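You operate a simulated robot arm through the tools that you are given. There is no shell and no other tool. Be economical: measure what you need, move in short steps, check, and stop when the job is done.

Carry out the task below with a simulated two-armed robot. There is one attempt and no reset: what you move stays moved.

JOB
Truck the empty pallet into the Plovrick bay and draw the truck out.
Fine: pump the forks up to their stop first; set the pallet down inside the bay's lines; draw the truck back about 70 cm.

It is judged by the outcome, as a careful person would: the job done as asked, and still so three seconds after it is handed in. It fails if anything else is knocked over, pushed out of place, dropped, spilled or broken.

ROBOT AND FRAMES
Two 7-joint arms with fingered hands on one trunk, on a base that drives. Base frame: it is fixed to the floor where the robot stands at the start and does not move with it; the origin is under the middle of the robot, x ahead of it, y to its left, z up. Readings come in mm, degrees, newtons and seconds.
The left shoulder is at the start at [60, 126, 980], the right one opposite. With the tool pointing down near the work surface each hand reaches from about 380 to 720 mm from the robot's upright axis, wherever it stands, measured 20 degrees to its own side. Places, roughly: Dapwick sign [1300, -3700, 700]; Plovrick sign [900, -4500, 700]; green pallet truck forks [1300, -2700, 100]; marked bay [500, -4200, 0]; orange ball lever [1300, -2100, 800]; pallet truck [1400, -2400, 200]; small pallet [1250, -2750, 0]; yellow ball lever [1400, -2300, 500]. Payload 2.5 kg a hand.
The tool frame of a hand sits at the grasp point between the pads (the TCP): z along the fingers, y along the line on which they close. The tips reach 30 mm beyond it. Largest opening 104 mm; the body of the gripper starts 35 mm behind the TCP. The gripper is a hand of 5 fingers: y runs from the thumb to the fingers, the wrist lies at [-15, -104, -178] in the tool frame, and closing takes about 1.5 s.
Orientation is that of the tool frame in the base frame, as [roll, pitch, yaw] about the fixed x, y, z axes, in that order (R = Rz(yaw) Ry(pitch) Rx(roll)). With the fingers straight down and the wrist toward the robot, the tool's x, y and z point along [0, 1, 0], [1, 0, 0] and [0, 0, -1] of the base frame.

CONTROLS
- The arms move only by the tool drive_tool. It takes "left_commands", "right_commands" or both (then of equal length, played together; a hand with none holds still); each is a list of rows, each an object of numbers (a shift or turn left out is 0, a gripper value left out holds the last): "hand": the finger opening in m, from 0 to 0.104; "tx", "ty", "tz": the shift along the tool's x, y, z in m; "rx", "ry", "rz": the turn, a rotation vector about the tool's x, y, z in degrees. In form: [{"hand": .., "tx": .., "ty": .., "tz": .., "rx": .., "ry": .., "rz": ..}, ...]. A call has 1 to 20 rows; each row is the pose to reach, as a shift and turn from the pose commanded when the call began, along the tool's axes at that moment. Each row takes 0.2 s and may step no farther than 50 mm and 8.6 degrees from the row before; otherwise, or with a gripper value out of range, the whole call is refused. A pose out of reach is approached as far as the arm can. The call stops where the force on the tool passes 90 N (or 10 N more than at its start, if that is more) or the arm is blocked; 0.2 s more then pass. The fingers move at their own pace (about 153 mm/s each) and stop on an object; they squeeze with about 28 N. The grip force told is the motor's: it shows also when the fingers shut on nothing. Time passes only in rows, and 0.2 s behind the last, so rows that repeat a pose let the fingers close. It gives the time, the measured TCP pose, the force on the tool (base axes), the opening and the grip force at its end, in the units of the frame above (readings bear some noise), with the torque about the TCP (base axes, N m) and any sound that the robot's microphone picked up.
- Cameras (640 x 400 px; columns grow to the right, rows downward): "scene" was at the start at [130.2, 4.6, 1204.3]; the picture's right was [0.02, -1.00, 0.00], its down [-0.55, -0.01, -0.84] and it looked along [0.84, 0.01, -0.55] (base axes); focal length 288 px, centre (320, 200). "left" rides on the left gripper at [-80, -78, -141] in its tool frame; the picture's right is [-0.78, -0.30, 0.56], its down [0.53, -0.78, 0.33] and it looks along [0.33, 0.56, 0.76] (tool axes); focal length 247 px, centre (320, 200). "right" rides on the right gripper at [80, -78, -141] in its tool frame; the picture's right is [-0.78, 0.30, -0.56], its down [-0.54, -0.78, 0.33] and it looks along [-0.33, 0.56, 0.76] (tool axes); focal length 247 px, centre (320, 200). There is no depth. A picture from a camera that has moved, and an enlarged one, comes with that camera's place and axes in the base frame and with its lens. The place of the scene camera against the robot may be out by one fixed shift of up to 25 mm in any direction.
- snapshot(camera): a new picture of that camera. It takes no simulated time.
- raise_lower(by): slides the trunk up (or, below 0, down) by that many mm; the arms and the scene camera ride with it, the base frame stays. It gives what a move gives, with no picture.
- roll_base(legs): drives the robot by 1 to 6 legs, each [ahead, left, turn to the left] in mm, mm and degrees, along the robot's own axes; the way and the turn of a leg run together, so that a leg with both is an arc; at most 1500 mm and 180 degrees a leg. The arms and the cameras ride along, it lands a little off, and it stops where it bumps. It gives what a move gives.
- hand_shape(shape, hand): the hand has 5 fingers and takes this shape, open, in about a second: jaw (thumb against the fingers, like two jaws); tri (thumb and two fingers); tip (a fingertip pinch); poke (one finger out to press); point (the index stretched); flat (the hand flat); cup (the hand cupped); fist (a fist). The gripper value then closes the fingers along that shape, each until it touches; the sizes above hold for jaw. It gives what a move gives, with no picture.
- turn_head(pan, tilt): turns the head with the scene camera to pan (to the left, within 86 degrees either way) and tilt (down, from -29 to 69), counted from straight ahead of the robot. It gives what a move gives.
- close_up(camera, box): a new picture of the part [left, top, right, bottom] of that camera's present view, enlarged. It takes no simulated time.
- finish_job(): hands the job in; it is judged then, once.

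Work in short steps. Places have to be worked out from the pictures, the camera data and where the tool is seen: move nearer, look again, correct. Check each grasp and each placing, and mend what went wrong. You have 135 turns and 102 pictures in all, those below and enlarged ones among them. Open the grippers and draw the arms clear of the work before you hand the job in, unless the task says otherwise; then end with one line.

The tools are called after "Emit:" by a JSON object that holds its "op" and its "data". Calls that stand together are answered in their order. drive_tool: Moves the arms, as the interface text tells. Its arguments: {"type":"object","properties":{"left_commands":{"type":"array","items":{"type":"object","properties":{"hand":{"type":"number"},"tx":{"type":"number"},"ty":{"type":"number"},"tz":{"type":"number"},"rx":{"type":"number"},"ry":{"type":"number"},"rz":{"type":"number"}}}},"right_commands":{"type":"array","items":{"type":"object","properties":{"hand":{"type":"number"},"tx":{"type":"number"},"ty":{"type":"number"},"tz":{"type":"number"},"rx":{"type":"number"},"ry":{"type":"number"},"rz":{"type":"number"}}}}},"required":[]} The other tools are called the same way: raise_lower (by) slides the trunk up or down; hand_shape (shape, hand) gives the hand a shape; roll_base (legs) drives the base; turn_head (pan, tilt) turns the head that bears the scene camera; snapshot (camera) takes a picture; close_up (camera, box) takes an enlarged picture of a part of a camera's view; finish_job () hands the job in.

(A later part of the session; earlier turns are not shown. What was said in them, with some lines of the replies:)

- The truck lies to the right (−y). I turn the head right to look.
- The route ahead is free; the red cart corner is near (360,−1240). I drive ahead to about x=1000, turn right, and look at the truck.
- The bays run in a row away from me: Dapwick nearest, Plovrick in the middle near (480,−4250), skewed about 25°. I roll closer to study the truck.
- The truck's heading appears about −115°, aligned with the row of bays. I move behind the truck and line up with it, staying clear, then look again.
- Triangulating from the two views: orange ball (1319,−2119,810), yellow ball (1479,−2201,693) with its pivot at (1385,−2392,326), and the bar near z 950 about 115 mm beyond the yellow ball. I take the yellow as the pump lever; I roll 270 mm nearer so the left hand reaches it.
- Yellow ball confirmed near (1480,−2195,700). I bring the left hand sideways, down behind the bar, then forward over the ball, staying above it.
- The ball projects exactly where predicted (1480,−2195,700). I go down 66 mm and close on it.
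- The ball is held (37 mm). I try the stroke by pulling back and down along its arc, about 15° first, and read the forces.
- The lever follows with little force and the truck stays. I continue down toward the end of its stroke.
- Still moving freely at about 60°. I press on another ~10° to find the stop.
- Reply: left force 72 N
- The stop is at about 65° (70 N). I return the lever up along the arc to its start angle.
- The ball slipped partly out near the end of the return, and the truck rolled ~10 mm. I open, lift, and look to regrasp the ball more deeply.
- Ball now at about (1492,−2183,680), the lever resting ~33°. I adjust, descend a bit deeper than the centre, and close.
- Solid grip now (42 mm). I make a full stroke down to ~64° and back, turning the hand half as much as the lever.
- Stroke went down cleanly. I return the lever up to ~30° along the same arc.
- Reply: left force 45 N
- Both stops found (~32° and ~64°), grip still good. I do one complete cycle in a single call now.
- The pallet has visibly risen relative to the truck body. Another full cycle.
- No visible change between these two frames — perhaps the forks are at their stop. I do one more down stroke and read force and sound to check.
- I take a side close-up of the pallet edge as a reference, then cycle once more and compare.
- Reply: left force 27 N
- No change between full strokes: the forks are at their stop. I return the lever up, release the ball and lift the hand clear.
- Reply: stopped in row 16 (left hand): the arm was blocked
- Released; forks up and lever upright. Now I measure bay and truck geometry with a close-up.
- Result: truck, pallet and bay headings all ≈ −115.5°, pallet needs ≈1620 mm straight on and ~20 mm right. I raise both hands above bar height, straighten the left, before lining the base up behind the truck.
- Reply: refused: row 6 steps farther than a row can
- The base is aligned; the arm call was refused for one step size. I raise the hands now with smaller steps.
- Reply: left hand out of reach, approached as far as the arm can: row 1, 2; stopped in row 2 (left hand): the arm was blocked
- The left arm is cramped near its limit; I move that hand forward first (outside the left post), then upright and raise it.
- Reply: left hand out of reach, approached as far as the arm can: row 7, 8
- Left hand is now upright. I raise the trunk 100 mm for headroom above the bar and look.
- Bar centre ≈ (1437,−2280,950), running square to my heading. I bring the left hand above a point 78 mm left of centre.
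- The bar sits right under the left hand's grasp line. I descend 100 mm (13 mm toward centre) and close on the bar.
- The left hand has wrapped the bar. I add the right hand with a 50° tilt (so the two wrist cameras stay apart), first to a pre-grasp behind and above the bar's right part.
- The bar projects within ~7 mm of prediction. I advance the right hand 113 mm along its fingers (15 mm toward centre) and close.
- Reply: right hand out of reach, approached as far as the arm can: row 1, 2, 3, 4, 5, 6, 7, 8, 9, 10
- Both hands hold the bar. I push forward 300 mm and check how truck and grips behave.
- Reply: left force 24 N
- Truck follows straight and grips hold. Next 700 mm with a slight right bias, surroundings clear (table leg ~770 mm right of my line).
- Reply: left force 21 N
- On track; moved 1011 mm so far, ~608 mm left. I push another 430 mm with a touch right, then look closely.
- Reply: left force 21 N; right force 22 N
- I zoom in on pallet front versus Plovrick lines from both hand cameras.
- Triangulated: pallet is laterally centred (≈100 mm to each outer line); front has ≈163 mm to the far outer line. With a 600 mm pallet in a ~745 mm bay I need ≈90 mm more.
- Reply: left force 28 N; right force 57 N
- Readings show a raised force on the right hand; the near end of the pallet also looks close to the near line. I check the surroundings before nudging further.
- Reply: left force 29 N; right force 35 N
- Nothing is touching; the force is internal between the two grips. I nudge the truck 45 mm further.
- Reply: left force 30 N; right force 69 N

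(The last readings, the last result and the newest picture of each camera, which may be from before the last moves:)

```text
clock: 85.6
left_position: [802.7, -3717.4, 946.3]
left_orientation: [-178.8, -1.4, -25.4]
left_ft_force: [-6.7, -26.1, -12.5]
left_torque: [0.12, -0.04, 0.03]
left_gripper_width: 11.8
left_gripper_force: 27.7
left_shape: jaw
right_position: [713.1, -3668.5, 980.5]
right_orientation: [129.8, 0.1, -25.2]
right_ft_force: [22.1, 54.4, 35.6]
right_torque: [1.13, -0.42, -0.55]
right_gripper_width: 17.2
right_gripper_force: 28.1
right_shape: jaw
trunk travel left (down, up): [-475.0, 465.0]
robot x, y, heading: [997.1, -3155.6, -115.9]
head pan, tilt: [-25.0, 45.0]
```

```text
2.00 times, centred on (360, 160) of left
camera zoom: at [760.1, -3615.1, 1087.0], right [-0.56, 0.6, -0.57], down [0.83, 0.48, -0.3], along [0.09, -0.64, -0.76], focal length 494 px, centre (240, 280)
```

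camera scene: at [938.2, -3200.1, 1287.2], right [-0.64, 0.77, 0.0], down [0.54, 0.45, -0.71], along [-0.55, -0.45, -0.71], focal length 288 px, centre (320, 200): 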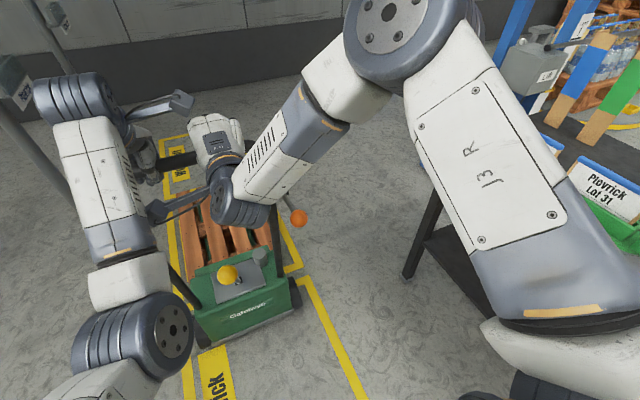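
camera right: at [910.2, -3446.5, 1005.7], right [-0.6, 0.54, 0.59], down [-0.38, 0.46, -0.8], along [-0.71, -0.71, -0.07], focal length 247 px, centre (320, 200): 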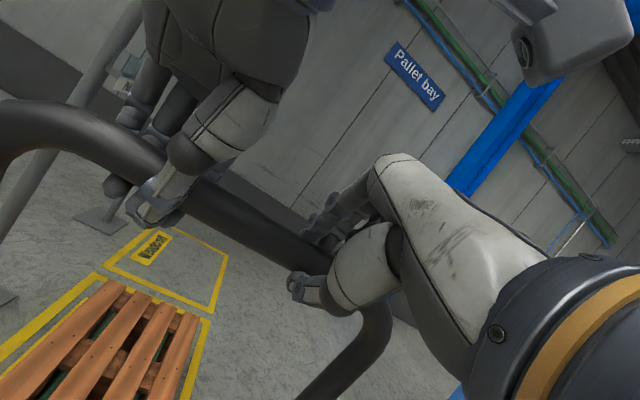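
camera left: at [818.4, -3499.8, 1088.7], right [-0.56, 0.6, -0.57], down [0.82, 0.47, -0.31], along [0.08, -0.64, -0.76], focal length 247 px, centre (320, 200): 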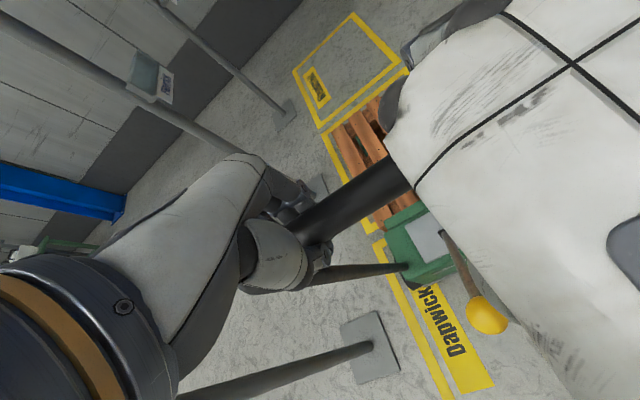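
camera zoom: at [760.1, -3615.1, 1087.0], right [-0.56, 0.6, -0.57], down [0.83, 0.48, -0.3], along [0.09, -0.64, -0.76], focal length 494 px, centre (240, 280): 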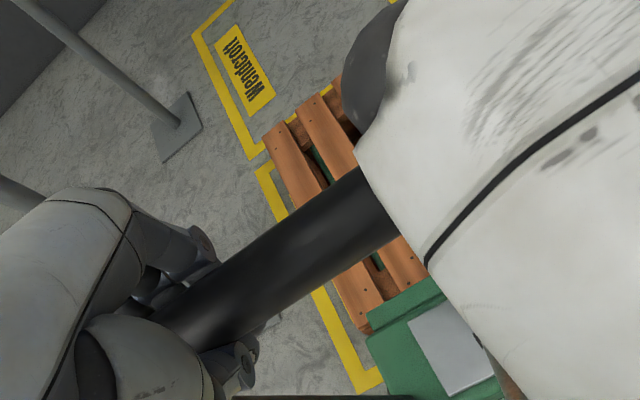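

Near gap is now ≈60 mm. I release the right hand and back it off, to inspect the pallet from the side and then work the orange lever; the left keeps hold.

Emit:
{"op": "drive_tool", "data": {"right_commands": [{"hand": 0.104}, {}, {}, {}, {}, {"tz": -0.04}, {"tz": -0.08}, {"tz": -0.12}, {"tz": -0.15, "tx": -0.03}, {"tz": -0.16, "tx": -0.07}, {"tz": -0.16, "tx": -0.11}]}}

Emit:
{"op": "snapshot", "data": {"camera": "right"}}

Emit:
{"op": "close_up", "data": {"camera": "left", "box": [240, 20, 560, 400]}}

```text
clock: 88.0
left_position: [801.7, -3723.8, 940.5]
left_orientation: [-178.2, -1.4, -25.4]
left_ft_force: [1.0, 0.6, -4.8]
left_torque: [0.11, -0.01, -0.14]
left_gripper_width: 9.4
left_gripper_force: 27.6
left_shape: jaw
right_position: [667.4, -3516.6, 1081.8]
right_orientation: [130.4, 0.2, -25.1]
right_ft_force: [0.9, 0.3, 0.7]
right_torque: [0.0, 0.02, 0.0]
right_gripper_width: 103.6
right_gripper_force: 0.1
right_shape: jaw
trunk travel left (down, up): [-475.0, 465.0]
robot x, y, heading: [998.7, -3157.9, -115.4]
head pan, tilt: [-25.0, 45.0]
```

```text
36 pictures are left
camera right: at [806.8, -3406.3, 1113.6], right [-0.6, 0.54, 0.59], down [-0.38, 0.46, -0.81], along [-0.7, -0.71, -0.07], focal length 247 px, centre (320, 200)
```

right: 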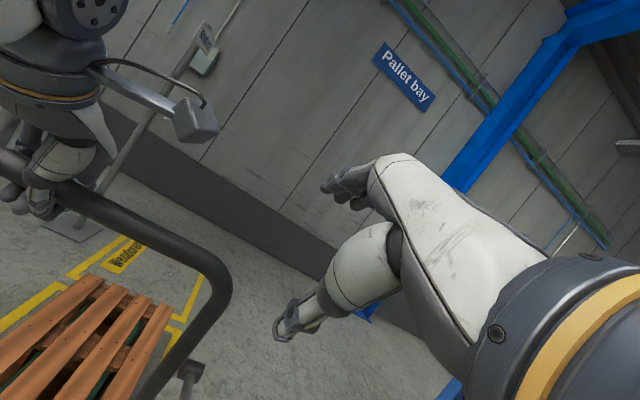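

```text
1.05 times, centred on (400, 210) of left (not enlarged: the box is as wide or as high as the picture)
camera zoom: at [757.6, -3620.6, 1082.5], right [-0.56, 0.61, -0.57], down [0.83, 0.48, -0.3], along [0.09, -0.63, -0.77], focal length 260 px, centre (236, 190)
```

zoom: 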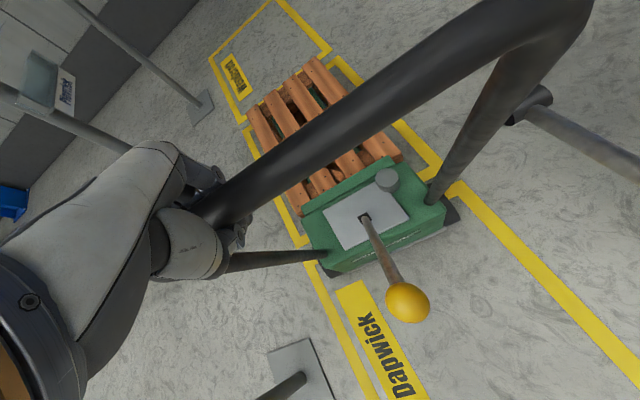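

Left still holds the bar. Now I look at the orange lever from the scene camera.

Emit:
{"op": "close_up", "data": {"camera": "scene", "box": [120, 100, 420, 340]}}

Emit:
{"op": "drive_tool", "data": {"right_commands": [{"rx": 8.3}, {"rx": 16.6}, {"rx": 25}, {"rx": 33.3}, {"rx": 41.6}, {"rx": 50}]}}

Emit:
{"op": "snapshot", "data": {"camera": "right"}}

```text
1.67 times, centred on (270, 220) of scene
camera zoom: at [917.9, -3242.5, 1286.7], right [-0.63, 0.77, 0.0], down [0.55, 0.45, -0.71], along [-0.55, -0.45, -0.71], focal length 481 px, centre (403, 167)
```

zoom: 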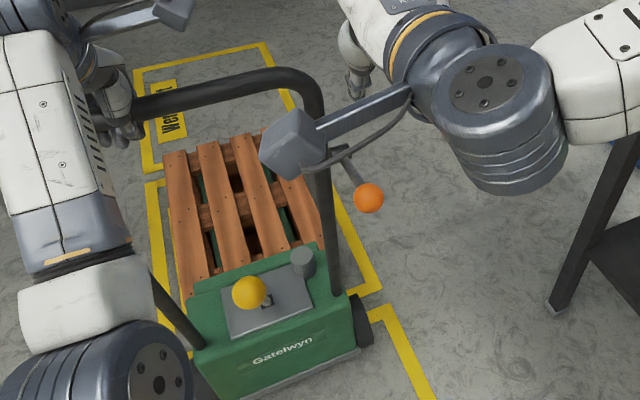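

```text
clock: 89.4
left_position: [801.4, -3722.7, 941.8]
left_orientation: [-178.3, -1.4, -25.4]
left_ft_force: [1.5, -0.9, -8.5]
left_torque: [0.2, 0.01, -0.18]
left_gripper_width: 9.3
left_gripper_force: 28.5
left_shape: jaw
right_position: [664.7, -3516.5, 1080.7]
right_orientation: [-179.5, 0.1, -25.1]
right_ft_force: [0.4, -0.5, -0.1]
right_torque: [-0.01, 0.0, -0.05]
right_gripper_width: 103.7
right_gripper_force: 0.1
right_shape: jaw
trunk travel left (down, up): [-475.0, 465.0]
robot x, y, heading: [995.3, -3155.2, -115.7]
head pan, tilt: [-25.0, 45.0]
```

```text
33 pictures are left
camera right: at [770.3, -3479.1, 1221.3], right [-0.83, 0.06, 0.56], down [-0.15, 0.93, -0.33], along [-0.54, -0.35, -0.77], focal length 247 px, centre (320, 200)
```

right: 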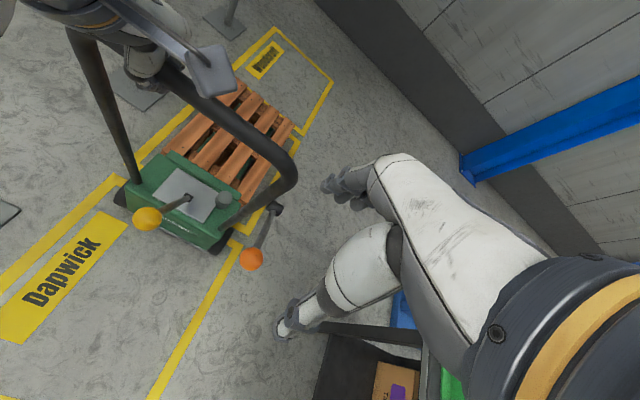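

Orange lever: stem horizontal at z≈811 pointing straight back ~98 mm from its clamp, ball (626,−3539,811). I'll try pressing it down with closed fingertips; first I place the closed right hand over the ball.

Emit:
{"op": "drive_tool", "data": {"right_commands": [{"hand": 0, "tx": -0.02, "ty": 0.02, "tz": 0.03}, {"tx": -0.026, "ty": 0.038, "tz": 0.07}, {"tx": -0.026, "ty": 0.038, "tz": 0.11}, {"tx": -0.026, "ty": 0.038, "tz": 0.15}, {"tx": -0.026, "ty": 0.038, "tz": 0.18}, {"tx": -0.026, "ty": 0.038, "tz": 0.18}, {"tx": -0.026, "ty": 0.038, "tz": 0.18}]}}

Emit:
{"op": "snapshot", "data": {"camera": "right"}}

Emit:
{"op": "close_up", "data": {"camera": "scene", "box": [180, 100, 420, 300]}}

```text
clock: 91.0
left_position: [800.7, -3722.8, 941.9]
left_orientation: [-178.3, -1.5, -25.4]
left_ft_force: [2.2, -0.5, -8.6]
left_torque: [0.16, 0.03, -0.15]
left_gripper_width: 9.5
left_gripper_force: 27.9
left_shape: jaw
right_position: [623.5, -3538.0, 897.4]
right_orientation: [-179.6, 0.1, -25.1]
right_ft_force: [0.0, 0.0, 0.3]
right_torque: [-0.03, 0.0, 0.02]
right_gripper_width: 0.0
right_gripper_force: 27.7
right_shape: jaw
trunk travel left (down, up): [-475.0, 465.0]
robot x, y, heading: [995.1, -3154.0, -115.8]
head pan, tilt: [-25.0, 45.0]
```

```text
32 pictures are left
camera right: at [729.3, -3500.9, 1038.9], right [-0.83, 0.06, 0.56], down [-0.15, 0.93, -0.33], along [-0.54, -0.36, -0.76], focal length 247 px, centre (320, 200)
```

right: 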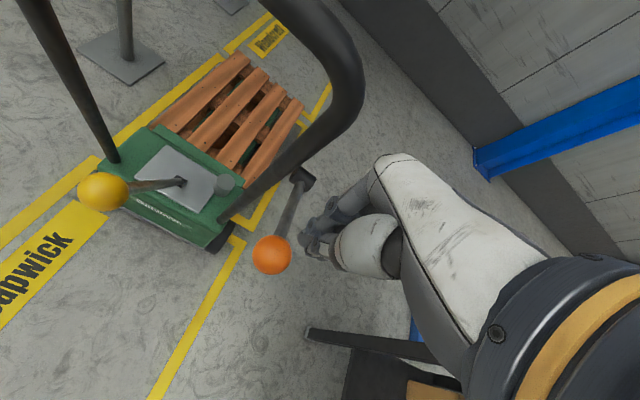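

```text
2.00 times, centred on (300, 200) of scene
camera zoom: at [917.3, -3242.5, 1286.6], right [-0.63, 0.77, 0.0], down [0.55, 0.45, -0.71], along [-0.55, -0.45, -0.71], focal length 577 px, centre (360, 200)
```

zoom: 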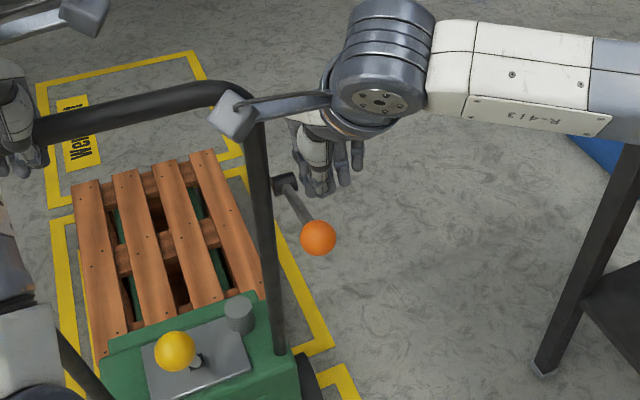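

The closed fingertips sit above the ball as predicted. I press down slowly and read the force.

Emit:
{"op": "drive_tool", "data": {"right_commands": [{"tz": 0.02}, {"tz": 0.035}, {"tz": 0.045}, {"tz": 0.055}, {"tz": 0.065}]}}

Emit:
{"op": "close_up", "data": {"camera": "scene", "box": [180, 100, 420, 300]}}

```text
clock: 92.2
left_position: [800.2, -3722.5, 941.2]
left_orientation: [-178.3, -1.4, -25.3]
left_ft_force: [1.0, -0.1, -9.3]
left_torque: [0.19, 0.06, -0.22]
left_gripper_width: 9.2
left_gripper_force: 28.1
left_shape: jaw
right_position: [625.2, -3536.8, 834.5]
right_orientation: [-179.7, 0.0, -25.2]
right_ft_force: [2.0, 0.8, 2.0]
right_torque: [-0.02, 0.01, 0.0]
right_gripper_width: 0.0
right_gripper_force: 28.2
right_shape: jaw
trunk travel left (down, up): [-475.0, 465.0]
robot x, y, heading: [997.7, -3156.7, -115.6]
head pan, tilt: [-25.0, 45.0]
```

```text
2.00 times, centred on (300, 200) of scene
camera zoom: at [917.4, -3242.4, 1286.7], right [-0.63, 0.77, 0.0], down [0.55, 0.45, -0.71], along [-0.55, -0.45, -0.71], focal length 577 px, centre (360, 200)
```

zoom: 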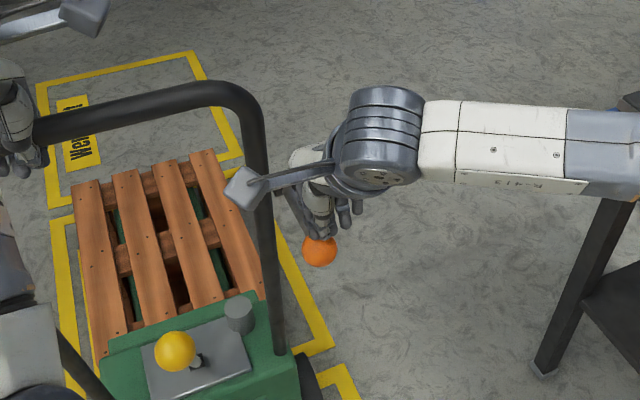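

The ball has dipped ~15 mm with little force. I continue pressing down another 45 mm.

Emit:
{"op": "drive_tool", "data": {"right_commands": [{"tz": 0.012}, {"tz": 0.024}, {"tz": 0.035, "ty": 0.003}, {"tz": 0.045, "ty": 0.006}, {"tz": 0.045, "ty": 0.006}, {"tz": 0.045, "ty": 0.006}]}}

Emit:
{"op": "close_up", "data": {"camera": "scene", "box": [180, 100, 420, 300]}}

```text
clock: 93.6
left_position: [801.1, -3723.0, 941.3]
left_orientation: [-178.3, -1.4, -25.3]
left_ft_force: [-0.1, -0.4, -11.0]
left_torque: [0.18, 0.02, -0.2]
left_gripper_width: 9.3
left_gripper_force: 27.7
left_shape: jaw
right_position: [623.2, -3542.4, 789.5]
right_orientation: [-179.7, 0.0, -25.3]
right_ft_force: [0.5, -0.4, 4.4]
right_torque: [-0.05, -0.01, -0.02]
right_gripper_width: 0.0
right_gripper_force: 28.4
right_shape: jaw
trunk travel left (down, up): [-475.0, 465.0]
robot x, y, heading: [995.8, -3153.7, -115.8]
head pan, tilt: [-25.0, 45.0]
```

```text
2.00 times, centred on (300, 200) of scene
camera zoom: at [917.5, -3242.4, 1286.7], right [-0.63, 0.77, 0.0], down [0.55, 0.45, -0.71], along [-0.55, -0.45, -0.71], focal length 577 px, centre (360, 200)
```

zoom: 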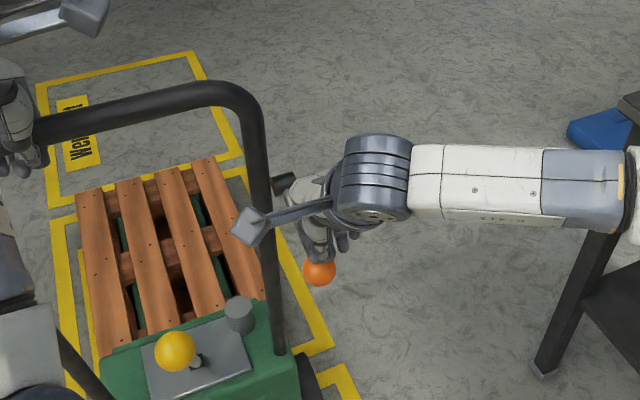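

The pallet top has begun sinking — this is the lowering valve. I press slightly more and hold for 4 s.

Emit:
{"op": "drive_tool", "data": {"right_commands": [{"tz": 0.006}, {"tz": 0.01}, {"tz": 0.01}, {"tz": 0.01}, {"tz": 0.01}, {"tz": 0.01}, {"tz": 0.01}, {"tz": 0.01}, {"tz": 0.01}, {"tz": 0.01}, {"tz": 0.01}, {"tz": 0.01}, {"tz": 0.01}, {"tz": 0.01}, {"tz": 0.01}, {"tz": 0.01}, {"tz": 0.01}, {"tz": 0.01}, {"tz": 0.01}, {"tz": 0.01}]}}

Emit:
{"op": "close_up", "data": {"camera": "scene", "box": [180, 100, 420, 300]}}

```text
clock: 97.8
left_position: [801.1, -3721.0, 942.4]
left_orientation: [-178.4, -1.4, -25.2]
left_ft_force: [-9.0, -11.1, -19.5]
left_torque: [0.38, -0.04, -0.29]
left_gripper_width: 9.4
left_gripper_force: 27.6
left_shape: jaw
right_position: [622.2, -3545.8, 787.6]
right_orientation: [179.4, -0.3, -25.3]
right_ft_force: [3.9, 6.2, 40.8]
right_torque: [0.06, -0.15, 0.05]
right_gripper_width: 0.0
right_gripper_force: 28.0
right_shape: jaw
trunk travel left (down, up): [-475.0, 465.0]
robot x, y, heading: [996.0, -3154.7, -115.9]
head pan, tilt: [-25.0, 45.0]
```

```text
2.00 times, centred on (300, 200) of scene
camera zoom: at [918.7, -3241.4, 1286.9], right [-0.63, 0.77, 0.0], down [0.55, 0.45, -0.71], along [-0.55, -0.45, -0.71], focal length 577 px, centre (360, 200)
```

zoom: 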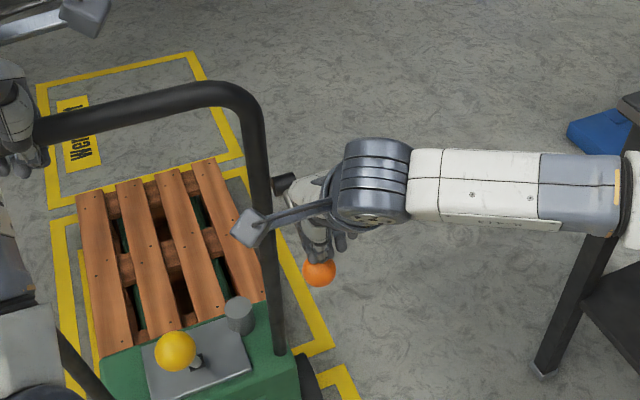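

The lever is at its bottom stop and the pallet stopped sinking — it is set down. I lift the right hand off and inspect pallet bottom edges against the lines.

Emit:
{"op": "drive_tool", "data": {"right_commands": [{"tz": -0.04}, {"tz": -0.08}, {"tz": -0.12}, {"tz": -0.16}, {"tz": -0.2}, {"tz": -0.24}, {"tz": -0.28}]}}

Emit:
{"op": "close_up", "data": {"camera": "right", "box": [100, 20, 340, 270]}}

Emit:
{"op": "close_up", "data": {"camera": "left", "box": [280, 60, 480, 260]}}

```text
clock: 99.4
left_position: [800.8, -3722.1, 941.1]
left_orientation: [-178.3, -1.3, -25.3]
left_ft_force: [1.9, 1.5, -9.4]
left_torque: [0.15, 0.02, -0.16]
left_gripper_width: 9.0
left_gripper_force: 28.2
left_shape: jaw
right_position: [621.9, -3541.8, 1060.8]
right_orientation: [-179.6, 0.1, -25.3]
right_ft_force: [0.7, -0.6, 0.1]
right_torque: [0.01, -0.01, -0.02]
right_gripper_width: 0.0
right_gripper_force: 27.6
right_shape: jaw
trunk travel left (down, up): [-475.0, 465.0]
robot x, y, heading: [997.8, -3160.3, -115.4]
head pan, tilt: [-25.0, 45.0]
```

```text
1.60 times, centred on (220, 145) of right
camera zoom: at [727.3, -3506.0, 1202.2], right [-0.83, 0.06, 0.56], down [-0.15, 0.93, -0.33], along [-0.54, -0.36, -0.76], focal length 395 px, centre (480, 288)
```

zoom: 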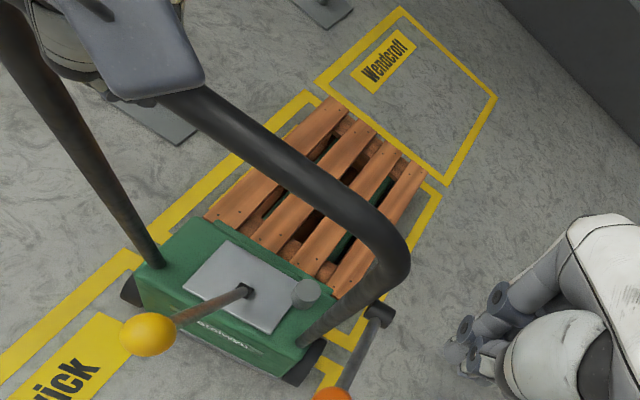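

```text
2.00 times, centred on (380, 160) of left
camera zoom: at [757.4, -3620.6, 1082.6], right [-0.56, 0.61, -0.57], down [0.83, 0.48, -0.3], along [0.09, -0.63, -0.77], focal length 494 px, centre (200, 280)
```

zoom: 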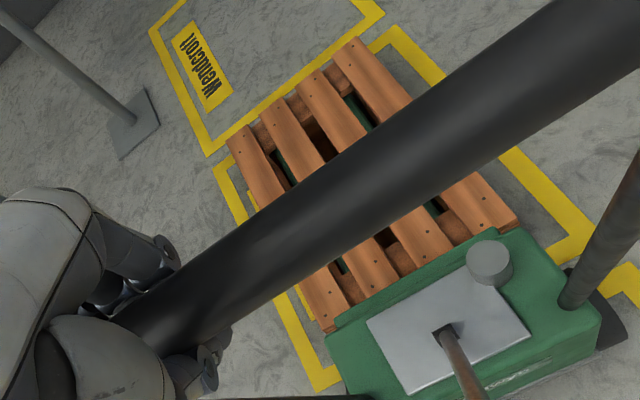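

The left view shows clear margins all round. I zoom in on the pallet's right side and far corner to verify the bottom edge clears the lines.

Emit:
{"op": "close_up", "data": {"camera": "right", "box": [215, 100, 315, 240]}}

Emit:
{"op": "close_up", "data": {"camera": "left", "box": [350, 65, 480, 200]}}

```text
2.86 times, centred on (265, 170) of right
camera zoom: at [727.3, -3506.0, 1202.2], right [-0.83, 0.06, 0.56], down [-0.15, 0.93, -0.33], along [-0.54, -0.36, -0.76], focal length 706 px, centre (477, 286)
```

zoom: 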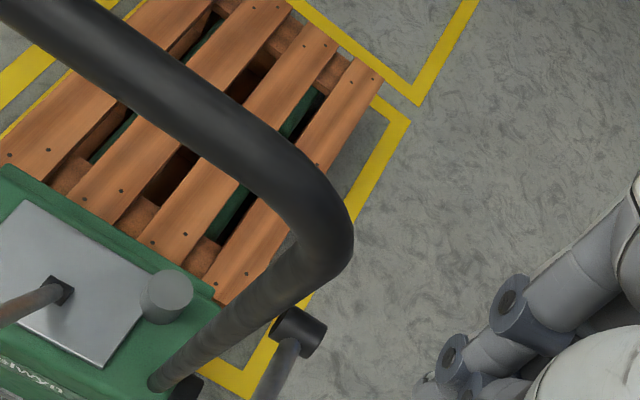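

```text
2.96 times, centred on (415, 132) of left
camera zoom: at [757.4, -3620.6, 1082.6], right [-0.56, 0.61, -0.57], down [0.83, 0.48, -0.3], along [0.09, -0.63, -0.77], focal length 732 px, centre (38, 400)
```

zoom: 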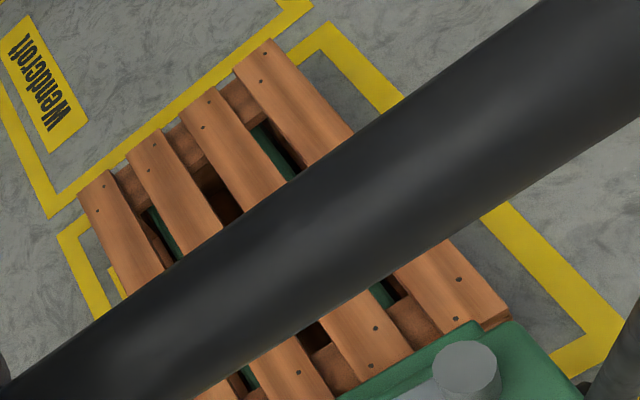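

Pallet's bottom clears all four lines (~25–50 mm inside the inner edges). Now I put the right hand back on the bar for a straight pull: open, tilt 50°, move to pre-grasp.

Emit:
{"op": "drive_tool", "data": {"right_commands": [{"hand": 0.104, "rx": -8.3}, {"rx": -16.6}, {"rx": -25}, {"rx": -33.3}, {"rx": -41.6, "ty": -0.02}, {"rx": -50, "ty": -0.031, "tx": 0.03}, {"rx": -50, "ty": -0.031, "tx": 0.07}, {"rx": -50, "ty": -0.031, "tx": 0.1}, {"rx": -50, "ty": -0.031, "tx": 0.123}]}}

Emit:
{"op": "snapshot", "data": {"camera": "right"}}

```text
clock: 101.4
left_position: [801.8, -3722.8, 940.6]
left_orientation: [-178.4, -1.5, -25.4]
left_ft_force: [3.3, -0.2, -10.3]
left_torque: [0.2, 0.01, -0.16]
left_gripper_width: 8.9
left_gripper_force: 27.5
left_shape: jaw
right_position: [747.8, -3566.8, 1059.9]
right_orientation: [130.3, 0.1, -25.2]
right_ft_force: [-0.3, 0.9, -0.4]
right_torque: [0.0, -0.03, 0.0]
right_gripper_width: 103.7
right_gripper_force: 0.0
right_shape: jaw
right hand out of reach, approached as far as the arm can: row 6, 7
trunk travel left (down, up): [-475.0, 465.0]
robot x, y, heading: [991.7, -3159.7, -115.7]
head pan, tilt: [-25.0, 45.0]
```

```text
23 pictures are left
camera right: at [888.1, -3458.0, 1091.7], right [-0.6, 0.54, 0.59], down [-0.38, 0.45, -0.81], along [-0.7, -0.71, -0.07], focal length 247 px, centre (320, 200)
```

right: 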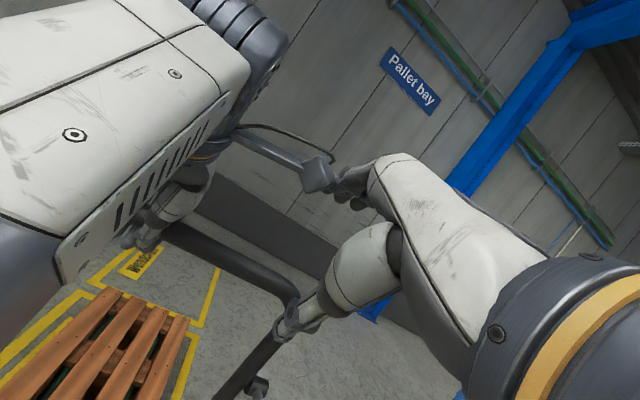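

Pre-grasp reached. I advance 150 mm along the fingers and close on the bar.

Emit:
{"op": "drive_tool", "data": {"right_commands": [{"tz": 0.04}, {"tz": 0.08}, {"tz": 0.12}, {"tz": 0.148}, {"tz": 0.148, "hand": 0}, {"tz": 0.148}, {"tz": 0.148}, {"tz": 0.148}, {"tz": 0.148}, {"tz": 0.148}, {"tz": 0.148}]}}

Emit:
{"op": "snapshot", "data": {"camera": "right"}}

```text
clock: 103.8
left_position: [801.5, -3722.6, 940.9]
left_orientation: [-178.3, -1.4, -25.3]
left_ft_force: [0.6, -0.5, -8.8]
left_torque: [0.13, 0.03, -0.21]
left_gripper_width: 9.1
left_gripper_force: 28.3
left_shape: jaw
right_position: [710.1, -3673.2, 971.7]
right_orientation: [130.6, 0.1, -25.5]
right_ft_force: [0.7, 0.5, -1.8]
right_torque: [0.08, 0.01, 0.08]
right_gripper_width: 19.6
right_gripper_force: 27.6
right_shape: jaw
right hand out of reach, approached as far as the arm can: row 4, 5, 6, 7, 8, 9, 10, 11
trunk travel left (down, up): [-475.0, 465.0]
robot x, y, heading: [996.4, -3154.7, -115.5]
head pan, tilt: [-25.0, 45.0]
```

```text
22 pictures are left
camera right: at [850.6, -3564.5, 1004.6], right [-0.6, 0.54, 0.59], down [-0.37, 0.46, -0.81], along [-0.71, -0.7, -0.07], focal length 247 px, centre (320, 200)
```

right: 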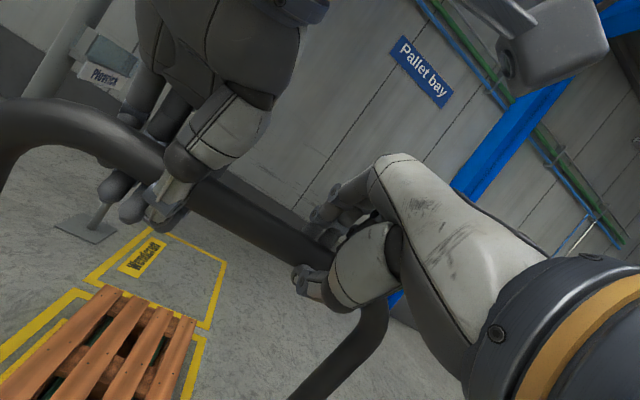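

Both hands hold again. I draw back 80 mm first and check that the pallet stays put.

Emit:
{"op": "roll_base", "data": {"legs": [[-80, 0, 0]]}}

Emit:
{"op": "snapshot", "data": {"camera": "right"}}

Emit:
{"op": "close_up", "data": {"camera": "left", "box": [280, 20, 480, 260]}}

```text
clock: 104.9
left_position: [833.7, -3657.6, 940.8]
left_orientation: [-178.9, -1.4, -25.3]
left_ft_force: [-17.4, -40.6, -19.1]
left_torque: [0.61, -0.27, -0.29]
left_gripper_width: 11.1
left_gripper_force: 27.9
left_shape: jaw
right_position: [741.6, -3605.7, 973.2]
right_orientation: [130.1, 0.0, -25.5]
right_ft_force: [10.0, 12.7, 19.8]
right_torque: [0.08, 0.09, 0.13]
right_gripper_width: 19.9
right_gripper_force: 28.2
right_shape: jaw
trunk travel left (down, up): [-475.0, 465.0]
robot x, y, heading: [1031.0, -3086.8, -115.7]
head pan, tilt: [-25.0, 45.0]
```

```text
21 pictures are left
camera right: at [883.3, -3497.6, 1005.3], right [-0.6, 0.55, 0.59], down [-0.38, 0.45, -0.81], along [-0.71, -0.7, -0.07], focal length 247 px, centre (320, 200)
```

right: 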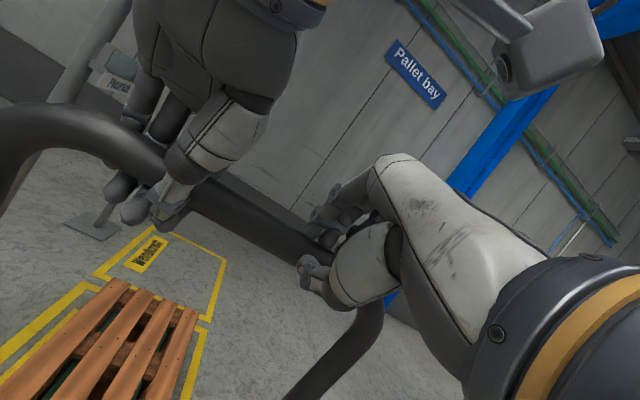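

```text
1.67 times, centred on (380, 140) of left
camera zoom: at [790.2, -3553.3, 1081.9], right [-0.56, 0.6, -0.57], down [0.83, 0.48, -0.3], along [0.09, -0.64, -0.76], focal length 412 px, centre (220, 300)
```

zoom: 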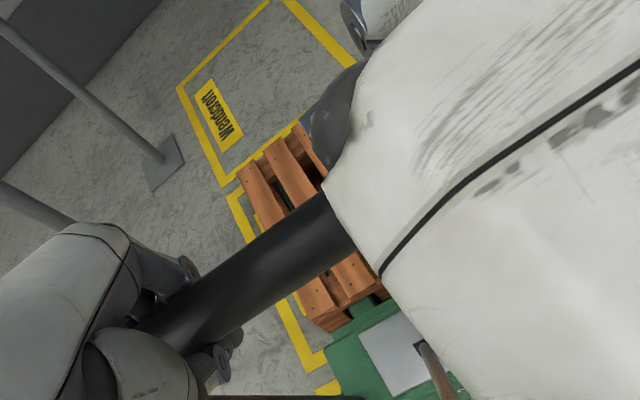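

The pallet stayed with respect to the lines while the truck moved ~72 mm. I draw back another 320 mm and check.

Emit:
{"op": "roll_base", "data": {"legs": [[-320, 0, 0]]}}

Emit:
{"op": "snapshot", "data": {"camera": "right"}}

Emit:
{"op": "snapshot", "data": {"camera": "left"}}

```text
clock: 107.0
left_position: [974.3, -3367.1, 940.0]
left_orientation: [-178.9, -1.4, -25.2]
left_ft_force: [-6.0, -32.0, -24.6]
left_torque: [0.71, -0.19, -0.09]
left_gripper_width: 10.3
left_gripper_force: 27.7
left_shape: jaw
right_position: [883.7, -3317.1, 976.0]
right_orientation: [129.8, 0.0, -25.5]
right_ft_force: [16.3, 19.1, 12.7]
right_torque: [0.4, -0.2, 0.14]
right_gripper_width: 20.5
right_gripper_force: 27.7
right_shape: jaw
trunk travel left (down, up): [-475.0, 465.0]
robot x, y, heading: [1171.1, -2799.4, -115.7]
head pan, tilt: [-25.0, 45.0]
```

```text
19 pictures are left
camera right: at [1024.6, -3207.6, 1007.2], right [-0.6, 0.55, 0.58], down [-0.38, 0.45, -0.81], along [-0.71, -0.71, -0.06], focal length 247 px, centre (320, 200)
```

right: 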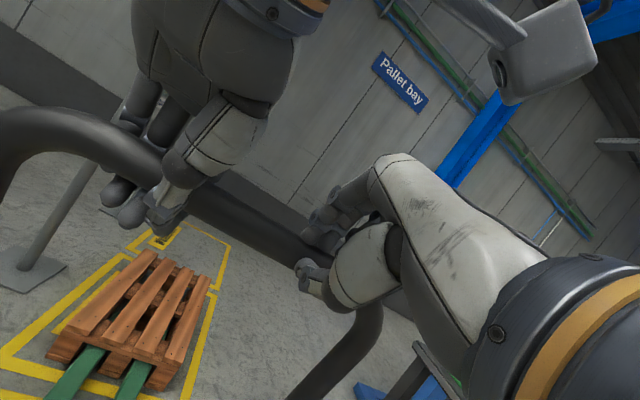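

```text
18 pictures are left
camera left: at [931.3, -3263.6, 1081.9], right [-0.56, 0.6, -0.57], down [0.82, 0.48, -0.31], along [0.09, -0.64, -0.76], focal length 247 px, centre (320, 200)
```

left: 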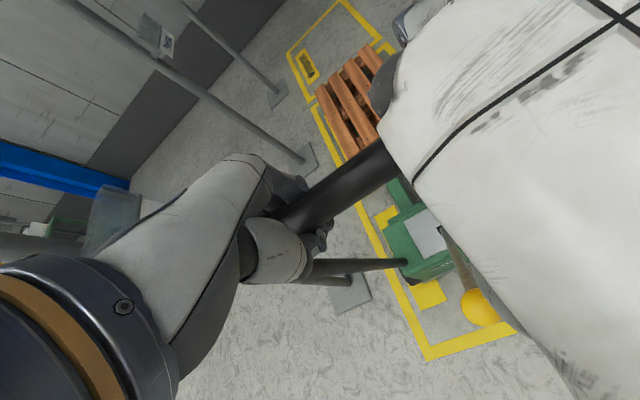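

The pallet stays inside its lines with forks sliding out cleanly (395 mm so far). I draw back another 312 mm to about 70 cm.

Emit:
{"op": "roll_base", "data": {"legs": [[-312, 0, 0]]}}

Emit:
{"op": "turn_head", "data": {"pan": 0, "tilt": 30}}

Emit:
{"op": "snapshot", "data": {"camera": "scene"}}

Emit:
{"op": "close_up", "data": {"camera": "right", "box": [0, 180, 320, 400]}}

```text
clock: 109.1
left_position: [1111.9, -3086.8, 940.5]
left_orientation: [-179.2, -1.5, -25.0]
left_ft_force: [-9.3, -42.9, -26.5]
left_torque: [0.83, -0.22, -0.03]
left_gripper_width: 11.0
left_gripper_force: 27.9
left_shape: jaw
right_position: [1022.6, -3036.8, 977.9]
right_orientation: [129.7, -0.1, -25.1]
right_ft_force: [19.8, 31.7, 22.6]
right_torque: [0.63, -0.3, -0.16]
right_gripper_width: 19.2
right_gripper_force: 28.8
right_shape: jaw
trunk travel left (down, up): [-475.0, 465.0]
robot x, y, heading: [1304.1, -2515.9, -115.2]
head pan, tilt: [-25.0, 45.0]
```

```text
clock: 110.0
left_position: [1110.7, -3088.1, 940.0]
left_orientation: [-179.4, -1.5, -24.9]
left_ft_force: [-11.8, -36.0, -18.4]
left_torque: [0.66, -0.2, -0.15]
left_gripper_width: 10.9
left_gripper_force: 27.8
left_shape: jaw
right_position: [1021.6, -3036.1, 978.8]
right_orientation: [129.6, -0.2, -24.9]
right_ft_force: [15.2, 32.4, 15.1]
right_torque: [0.66, -0.33, -0.22]
right_gripper_width: 17.0
right_gripper_force: 27.7
right_shape: jaw
trunk travel left (down, up): [-475.0, 465.0]
robot x, y, heading: [1303.4, -2512.3, -115.5]
head pan, tilt: [0.0, 30.0]
```

```text
17 pictures are left
camera scene: at [1249.5, -2631.1, 1309.2], right [-0.9, 0.43, 0.0], down [0.22, 0.45, -0.87], along [-0.37, -0.78, -0.5], focal length 288 px, centre (320, 200)
```

scene: 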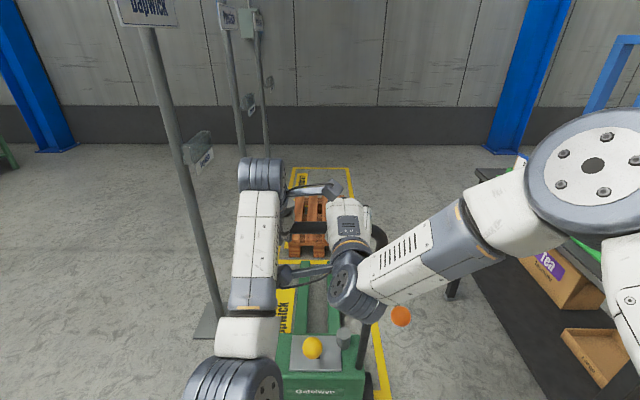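

```text
1.82 times, centred on (160, 290) of right
camera zoom: at [1162.0, -2924.5, 1009.3], right [-0.6, 0.55, 0.58], down [-0.38, 0.44, -0.81], along [-0.7, -0.71, -0.06], focal length 449 px, centre (611, 36)
```

zoom: 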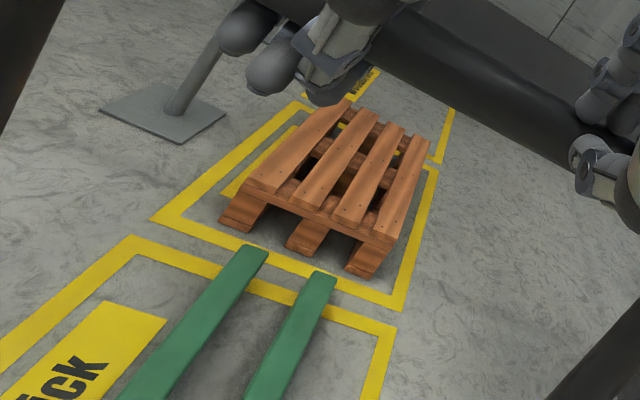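

The pallet sits within the Plovrick lines and the forks are out after ~706 mm. I open both hands and withdraw: the right along its approach, the left straight up.

Emit:
{"op": "drive_tool", "data": {"right_commands": [{"hand": 0.104}, {}, {}, {}, {}, {"tz": -0.04}, {"tz": -0.08}, {"tz": -0.12}, {"tz": -0.15, "tx": -0.03}, {"tz": -0.16, "tx": -0.07}, {"tz": -0.16, "tx": -0.11}]}}

Emit:
{"op": "drive_tool", "data": {"left_commands": [{"hand": 0.104}, {}, {}, {}, {}, {"tz": -0.03}, {"tz": -0.06}, {"tz": -0.09}, {"tz": -0.12}, {"tz": -0.13}]}}

Emit:
{"op": "snapshot", "data": {"camera": "scene"}}

Emit:
{"op": "snapshot", "data": {"camera": "left"}}

```text
clock: 112.4
left_position: [1111.1, -3086.7, 939.5]
left_orientation: [-179.2, -1.5, -24.9]
left_ft_force: [9.6, -0.9, -8.6]
left_torque: [0.23, 0.03, -0.09]
left_gripper_width: 9.8
left_gripper_force: 28.0
left_shape: jaw
right_position: [976.2, -2878.4, 1084.6]
right_orientation: [129.9, -0.1, -25.2]
right_ft_force: [-0.9, 0.0, -0.8]
right_torque: [0.0, 0.0, 0.04]
right_gripper_width: 104.0
right_gripper_force: 0.0
right_shape: jaw
right hand out of reach, approached as far as the arm can: row 11
trunk travel left (down, up): [-475.0, 465.0]
robot x, y, heading: [1303.7, -2517.5, -115.5]
head pan, tilt: [0.0, 30.0]
```

```text
clock: 114.6
left_position: [1106.9, -3085.0, 1069.8]
left_orientation: [-179.3, -1.6, -24.9]
left_ft_force: [0.4, 1.2, -0.6]
left_torque: [0.0, -0.01, -0.03]
left_gripper_width: 103.5
left_gripper_force: 0.0
left_shape: jaw
right_position: [975.9, -2876.1, 1085.2]
right_orientation: [129.8, -0.3, -25.2]
right_ft_force: [0.0, -1.1, -1.0]
right_torque: [-0.01, 0.0, -0.01]
right_gripper_width: 103.6
right_gripper_force: 0.1
right_shape: jaw
trunk travel left (down, up): [-475.0, 465.0]
robot x, y, heading: [1302.6, -2517.3, -115.5]
head pan, tilt: [0.0, 30.0]
```

```text
15 pictures are left
camera scene: at [1249.0, -2630.2, 1309.3], right [-0.9, 0.43, 0.0], down [0.22, 0.45, -0.87], along [-0.37, -0.78, -0.5], focal length 288 px, centre (320, 200)
```

scene: 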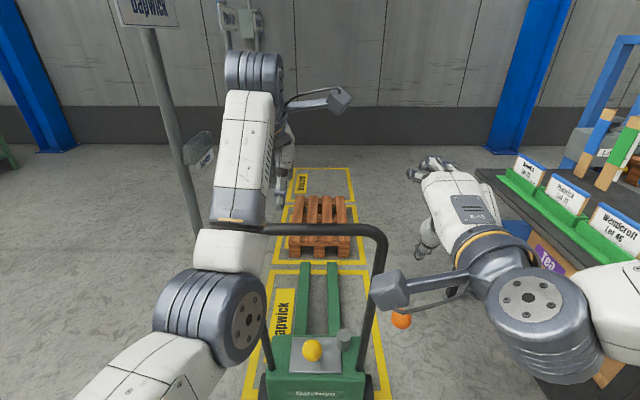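

```text
14 pictures are left
camera left: at [1062.7, -2979.9, 1210.6], right [-0.56, 0.6, -0.57], down [0.82, 0.48, -0.31], along [0.09, -0.64, -0.76], focal length 247 px, centre (320, 200)
```

left: 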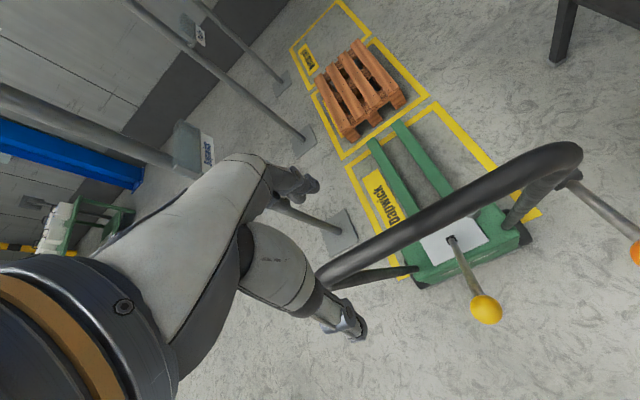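

Hands are free. I close up on the pallet and back the robot 300 mm away from the truck.

Emit:
{"op": "close_up", "data": {"camera": "left", "box": [290, 0, 450, 170]}}

Emit:
{"op": "roll_base", "data": {"legs": [[-300, 0, 0]]}}

Emit:
{"op": "snapshot", "data": {"camera": "scene"}}

```text
2.35 times, centred on (370, 85) of left
camera zoom: at [1062.7, -2979.9, 1210.6], right [-0.56, 0.6, -0.57], down [0.82, 0.48, -0.31], along [0.09, -0.64, -0.76], focal length 581 px, centre (202, 471)
```

zoom: 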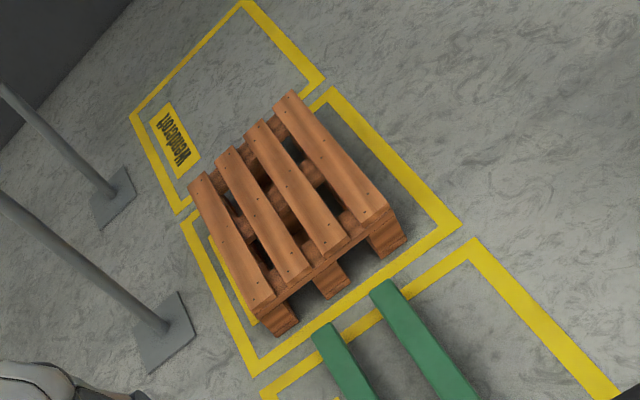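

```text
clock: 116.7
left_position: [1239.7, -2803.6, 1070.4]
left_orientation: [-179.3, -1.6, -25.0]
left_ft_force: [-0.3, -0.6, 0.5]
left_torque: [-0.03, 0.03, -0.03]
left_gripper_width: 103.7
left_gripper_force: 0.1
left_shape: jaw
right_position: [1109.6, -2596.1, 1085.8]
right_orientation: [129.8, -0.3, -25.1]
right_ft_force: [0.0, 0.4, -0.2]
right_torque: [-0.02, 0.0, 0.01]
right_gripper_width: 103.8
right_gripper_force: 0.1
right_shape: jaw
trunk travel left (down, up): [-475.0, 465.0]
robot x, y, heading: [1436.3, -2233.4, -115.6]
head pan, tilt: [0.0, 30.0]
```

```text
12 pictures are left
camera scene: at [1382.9, -2349.5, 1309.4], right [-0.9, 0.43, 0.0], down [0.21, 0.45, -0.87], along [-0.37, -0.78, -0.5], focal length 288 px, centre (320, 200)
```

scene: 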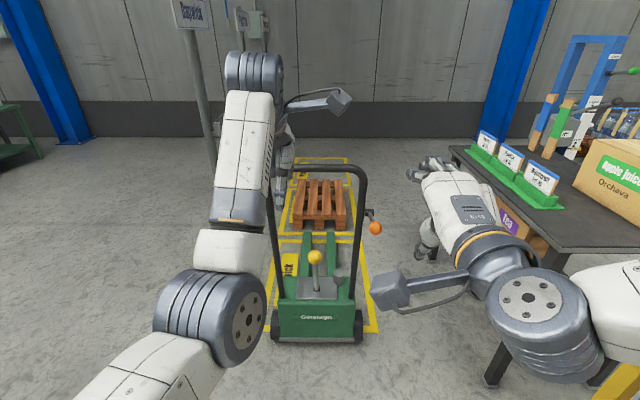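

I check the near and far clearances with tight close-ups.

Emit:
{"op": "close_up", "data": {"camera": "scene", "box": [275, 150, 365, 245]}}

Emit:
{"op": "close_up", "data": {"camera": "left", "box": [290, 0, 400, 110]}}

```text
4.21 times, centred on (320, 198) of scene
camera zoom: at [1382.9, -2349.5, 1309.4], right [-0.9, 0.43, 0.0], down [0.21, 0.45, -0.87], along [-0.37, -0.78, -0.5], focal length 1215 px, centre (320, 210)
```

zoom: 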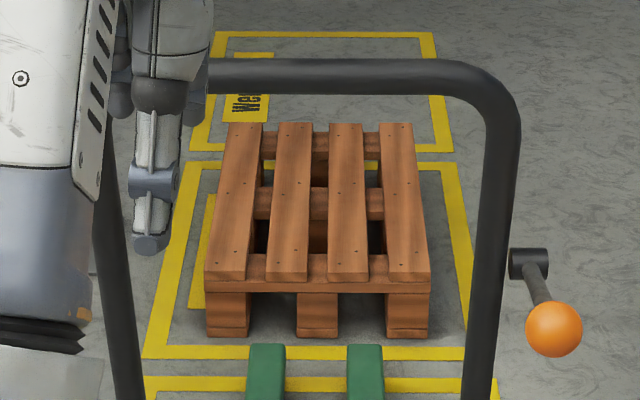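

```text
3.64 times, centred on (345, 55) of left
camera zoom: at [1196.7, -2699.3, 1210.2], right [-0.56, 0.6, -0.57], down [0.82, 0.48, -0.31], along [0.09, -0.65, -0.76], focal length 898 px, centre (229, 727)
```

zoom: 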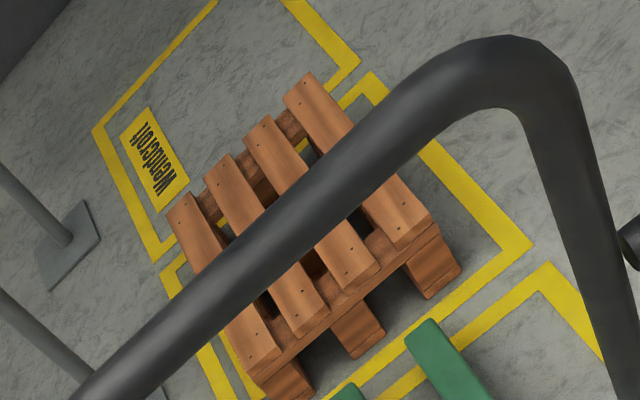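

Floor geometry confirms it: the pallet clears the inner edge of the near line by about 25 mm and the far line by about 45 mm. The side margins are about 50 mm. The truck is drawn back about 70 cm, both hands are open and clear, and nothing else was disturbed, so I hand in.

Emit:
{"op": "finish_job", "data": {}}

```text
The job is handed in.
```

The empty pallet is set down inside the Plovrick bay's lines, after the forks were pumped to their stop. The truck is drawn back about 70 cm with its forks clear, and both hands are open and away from the work.
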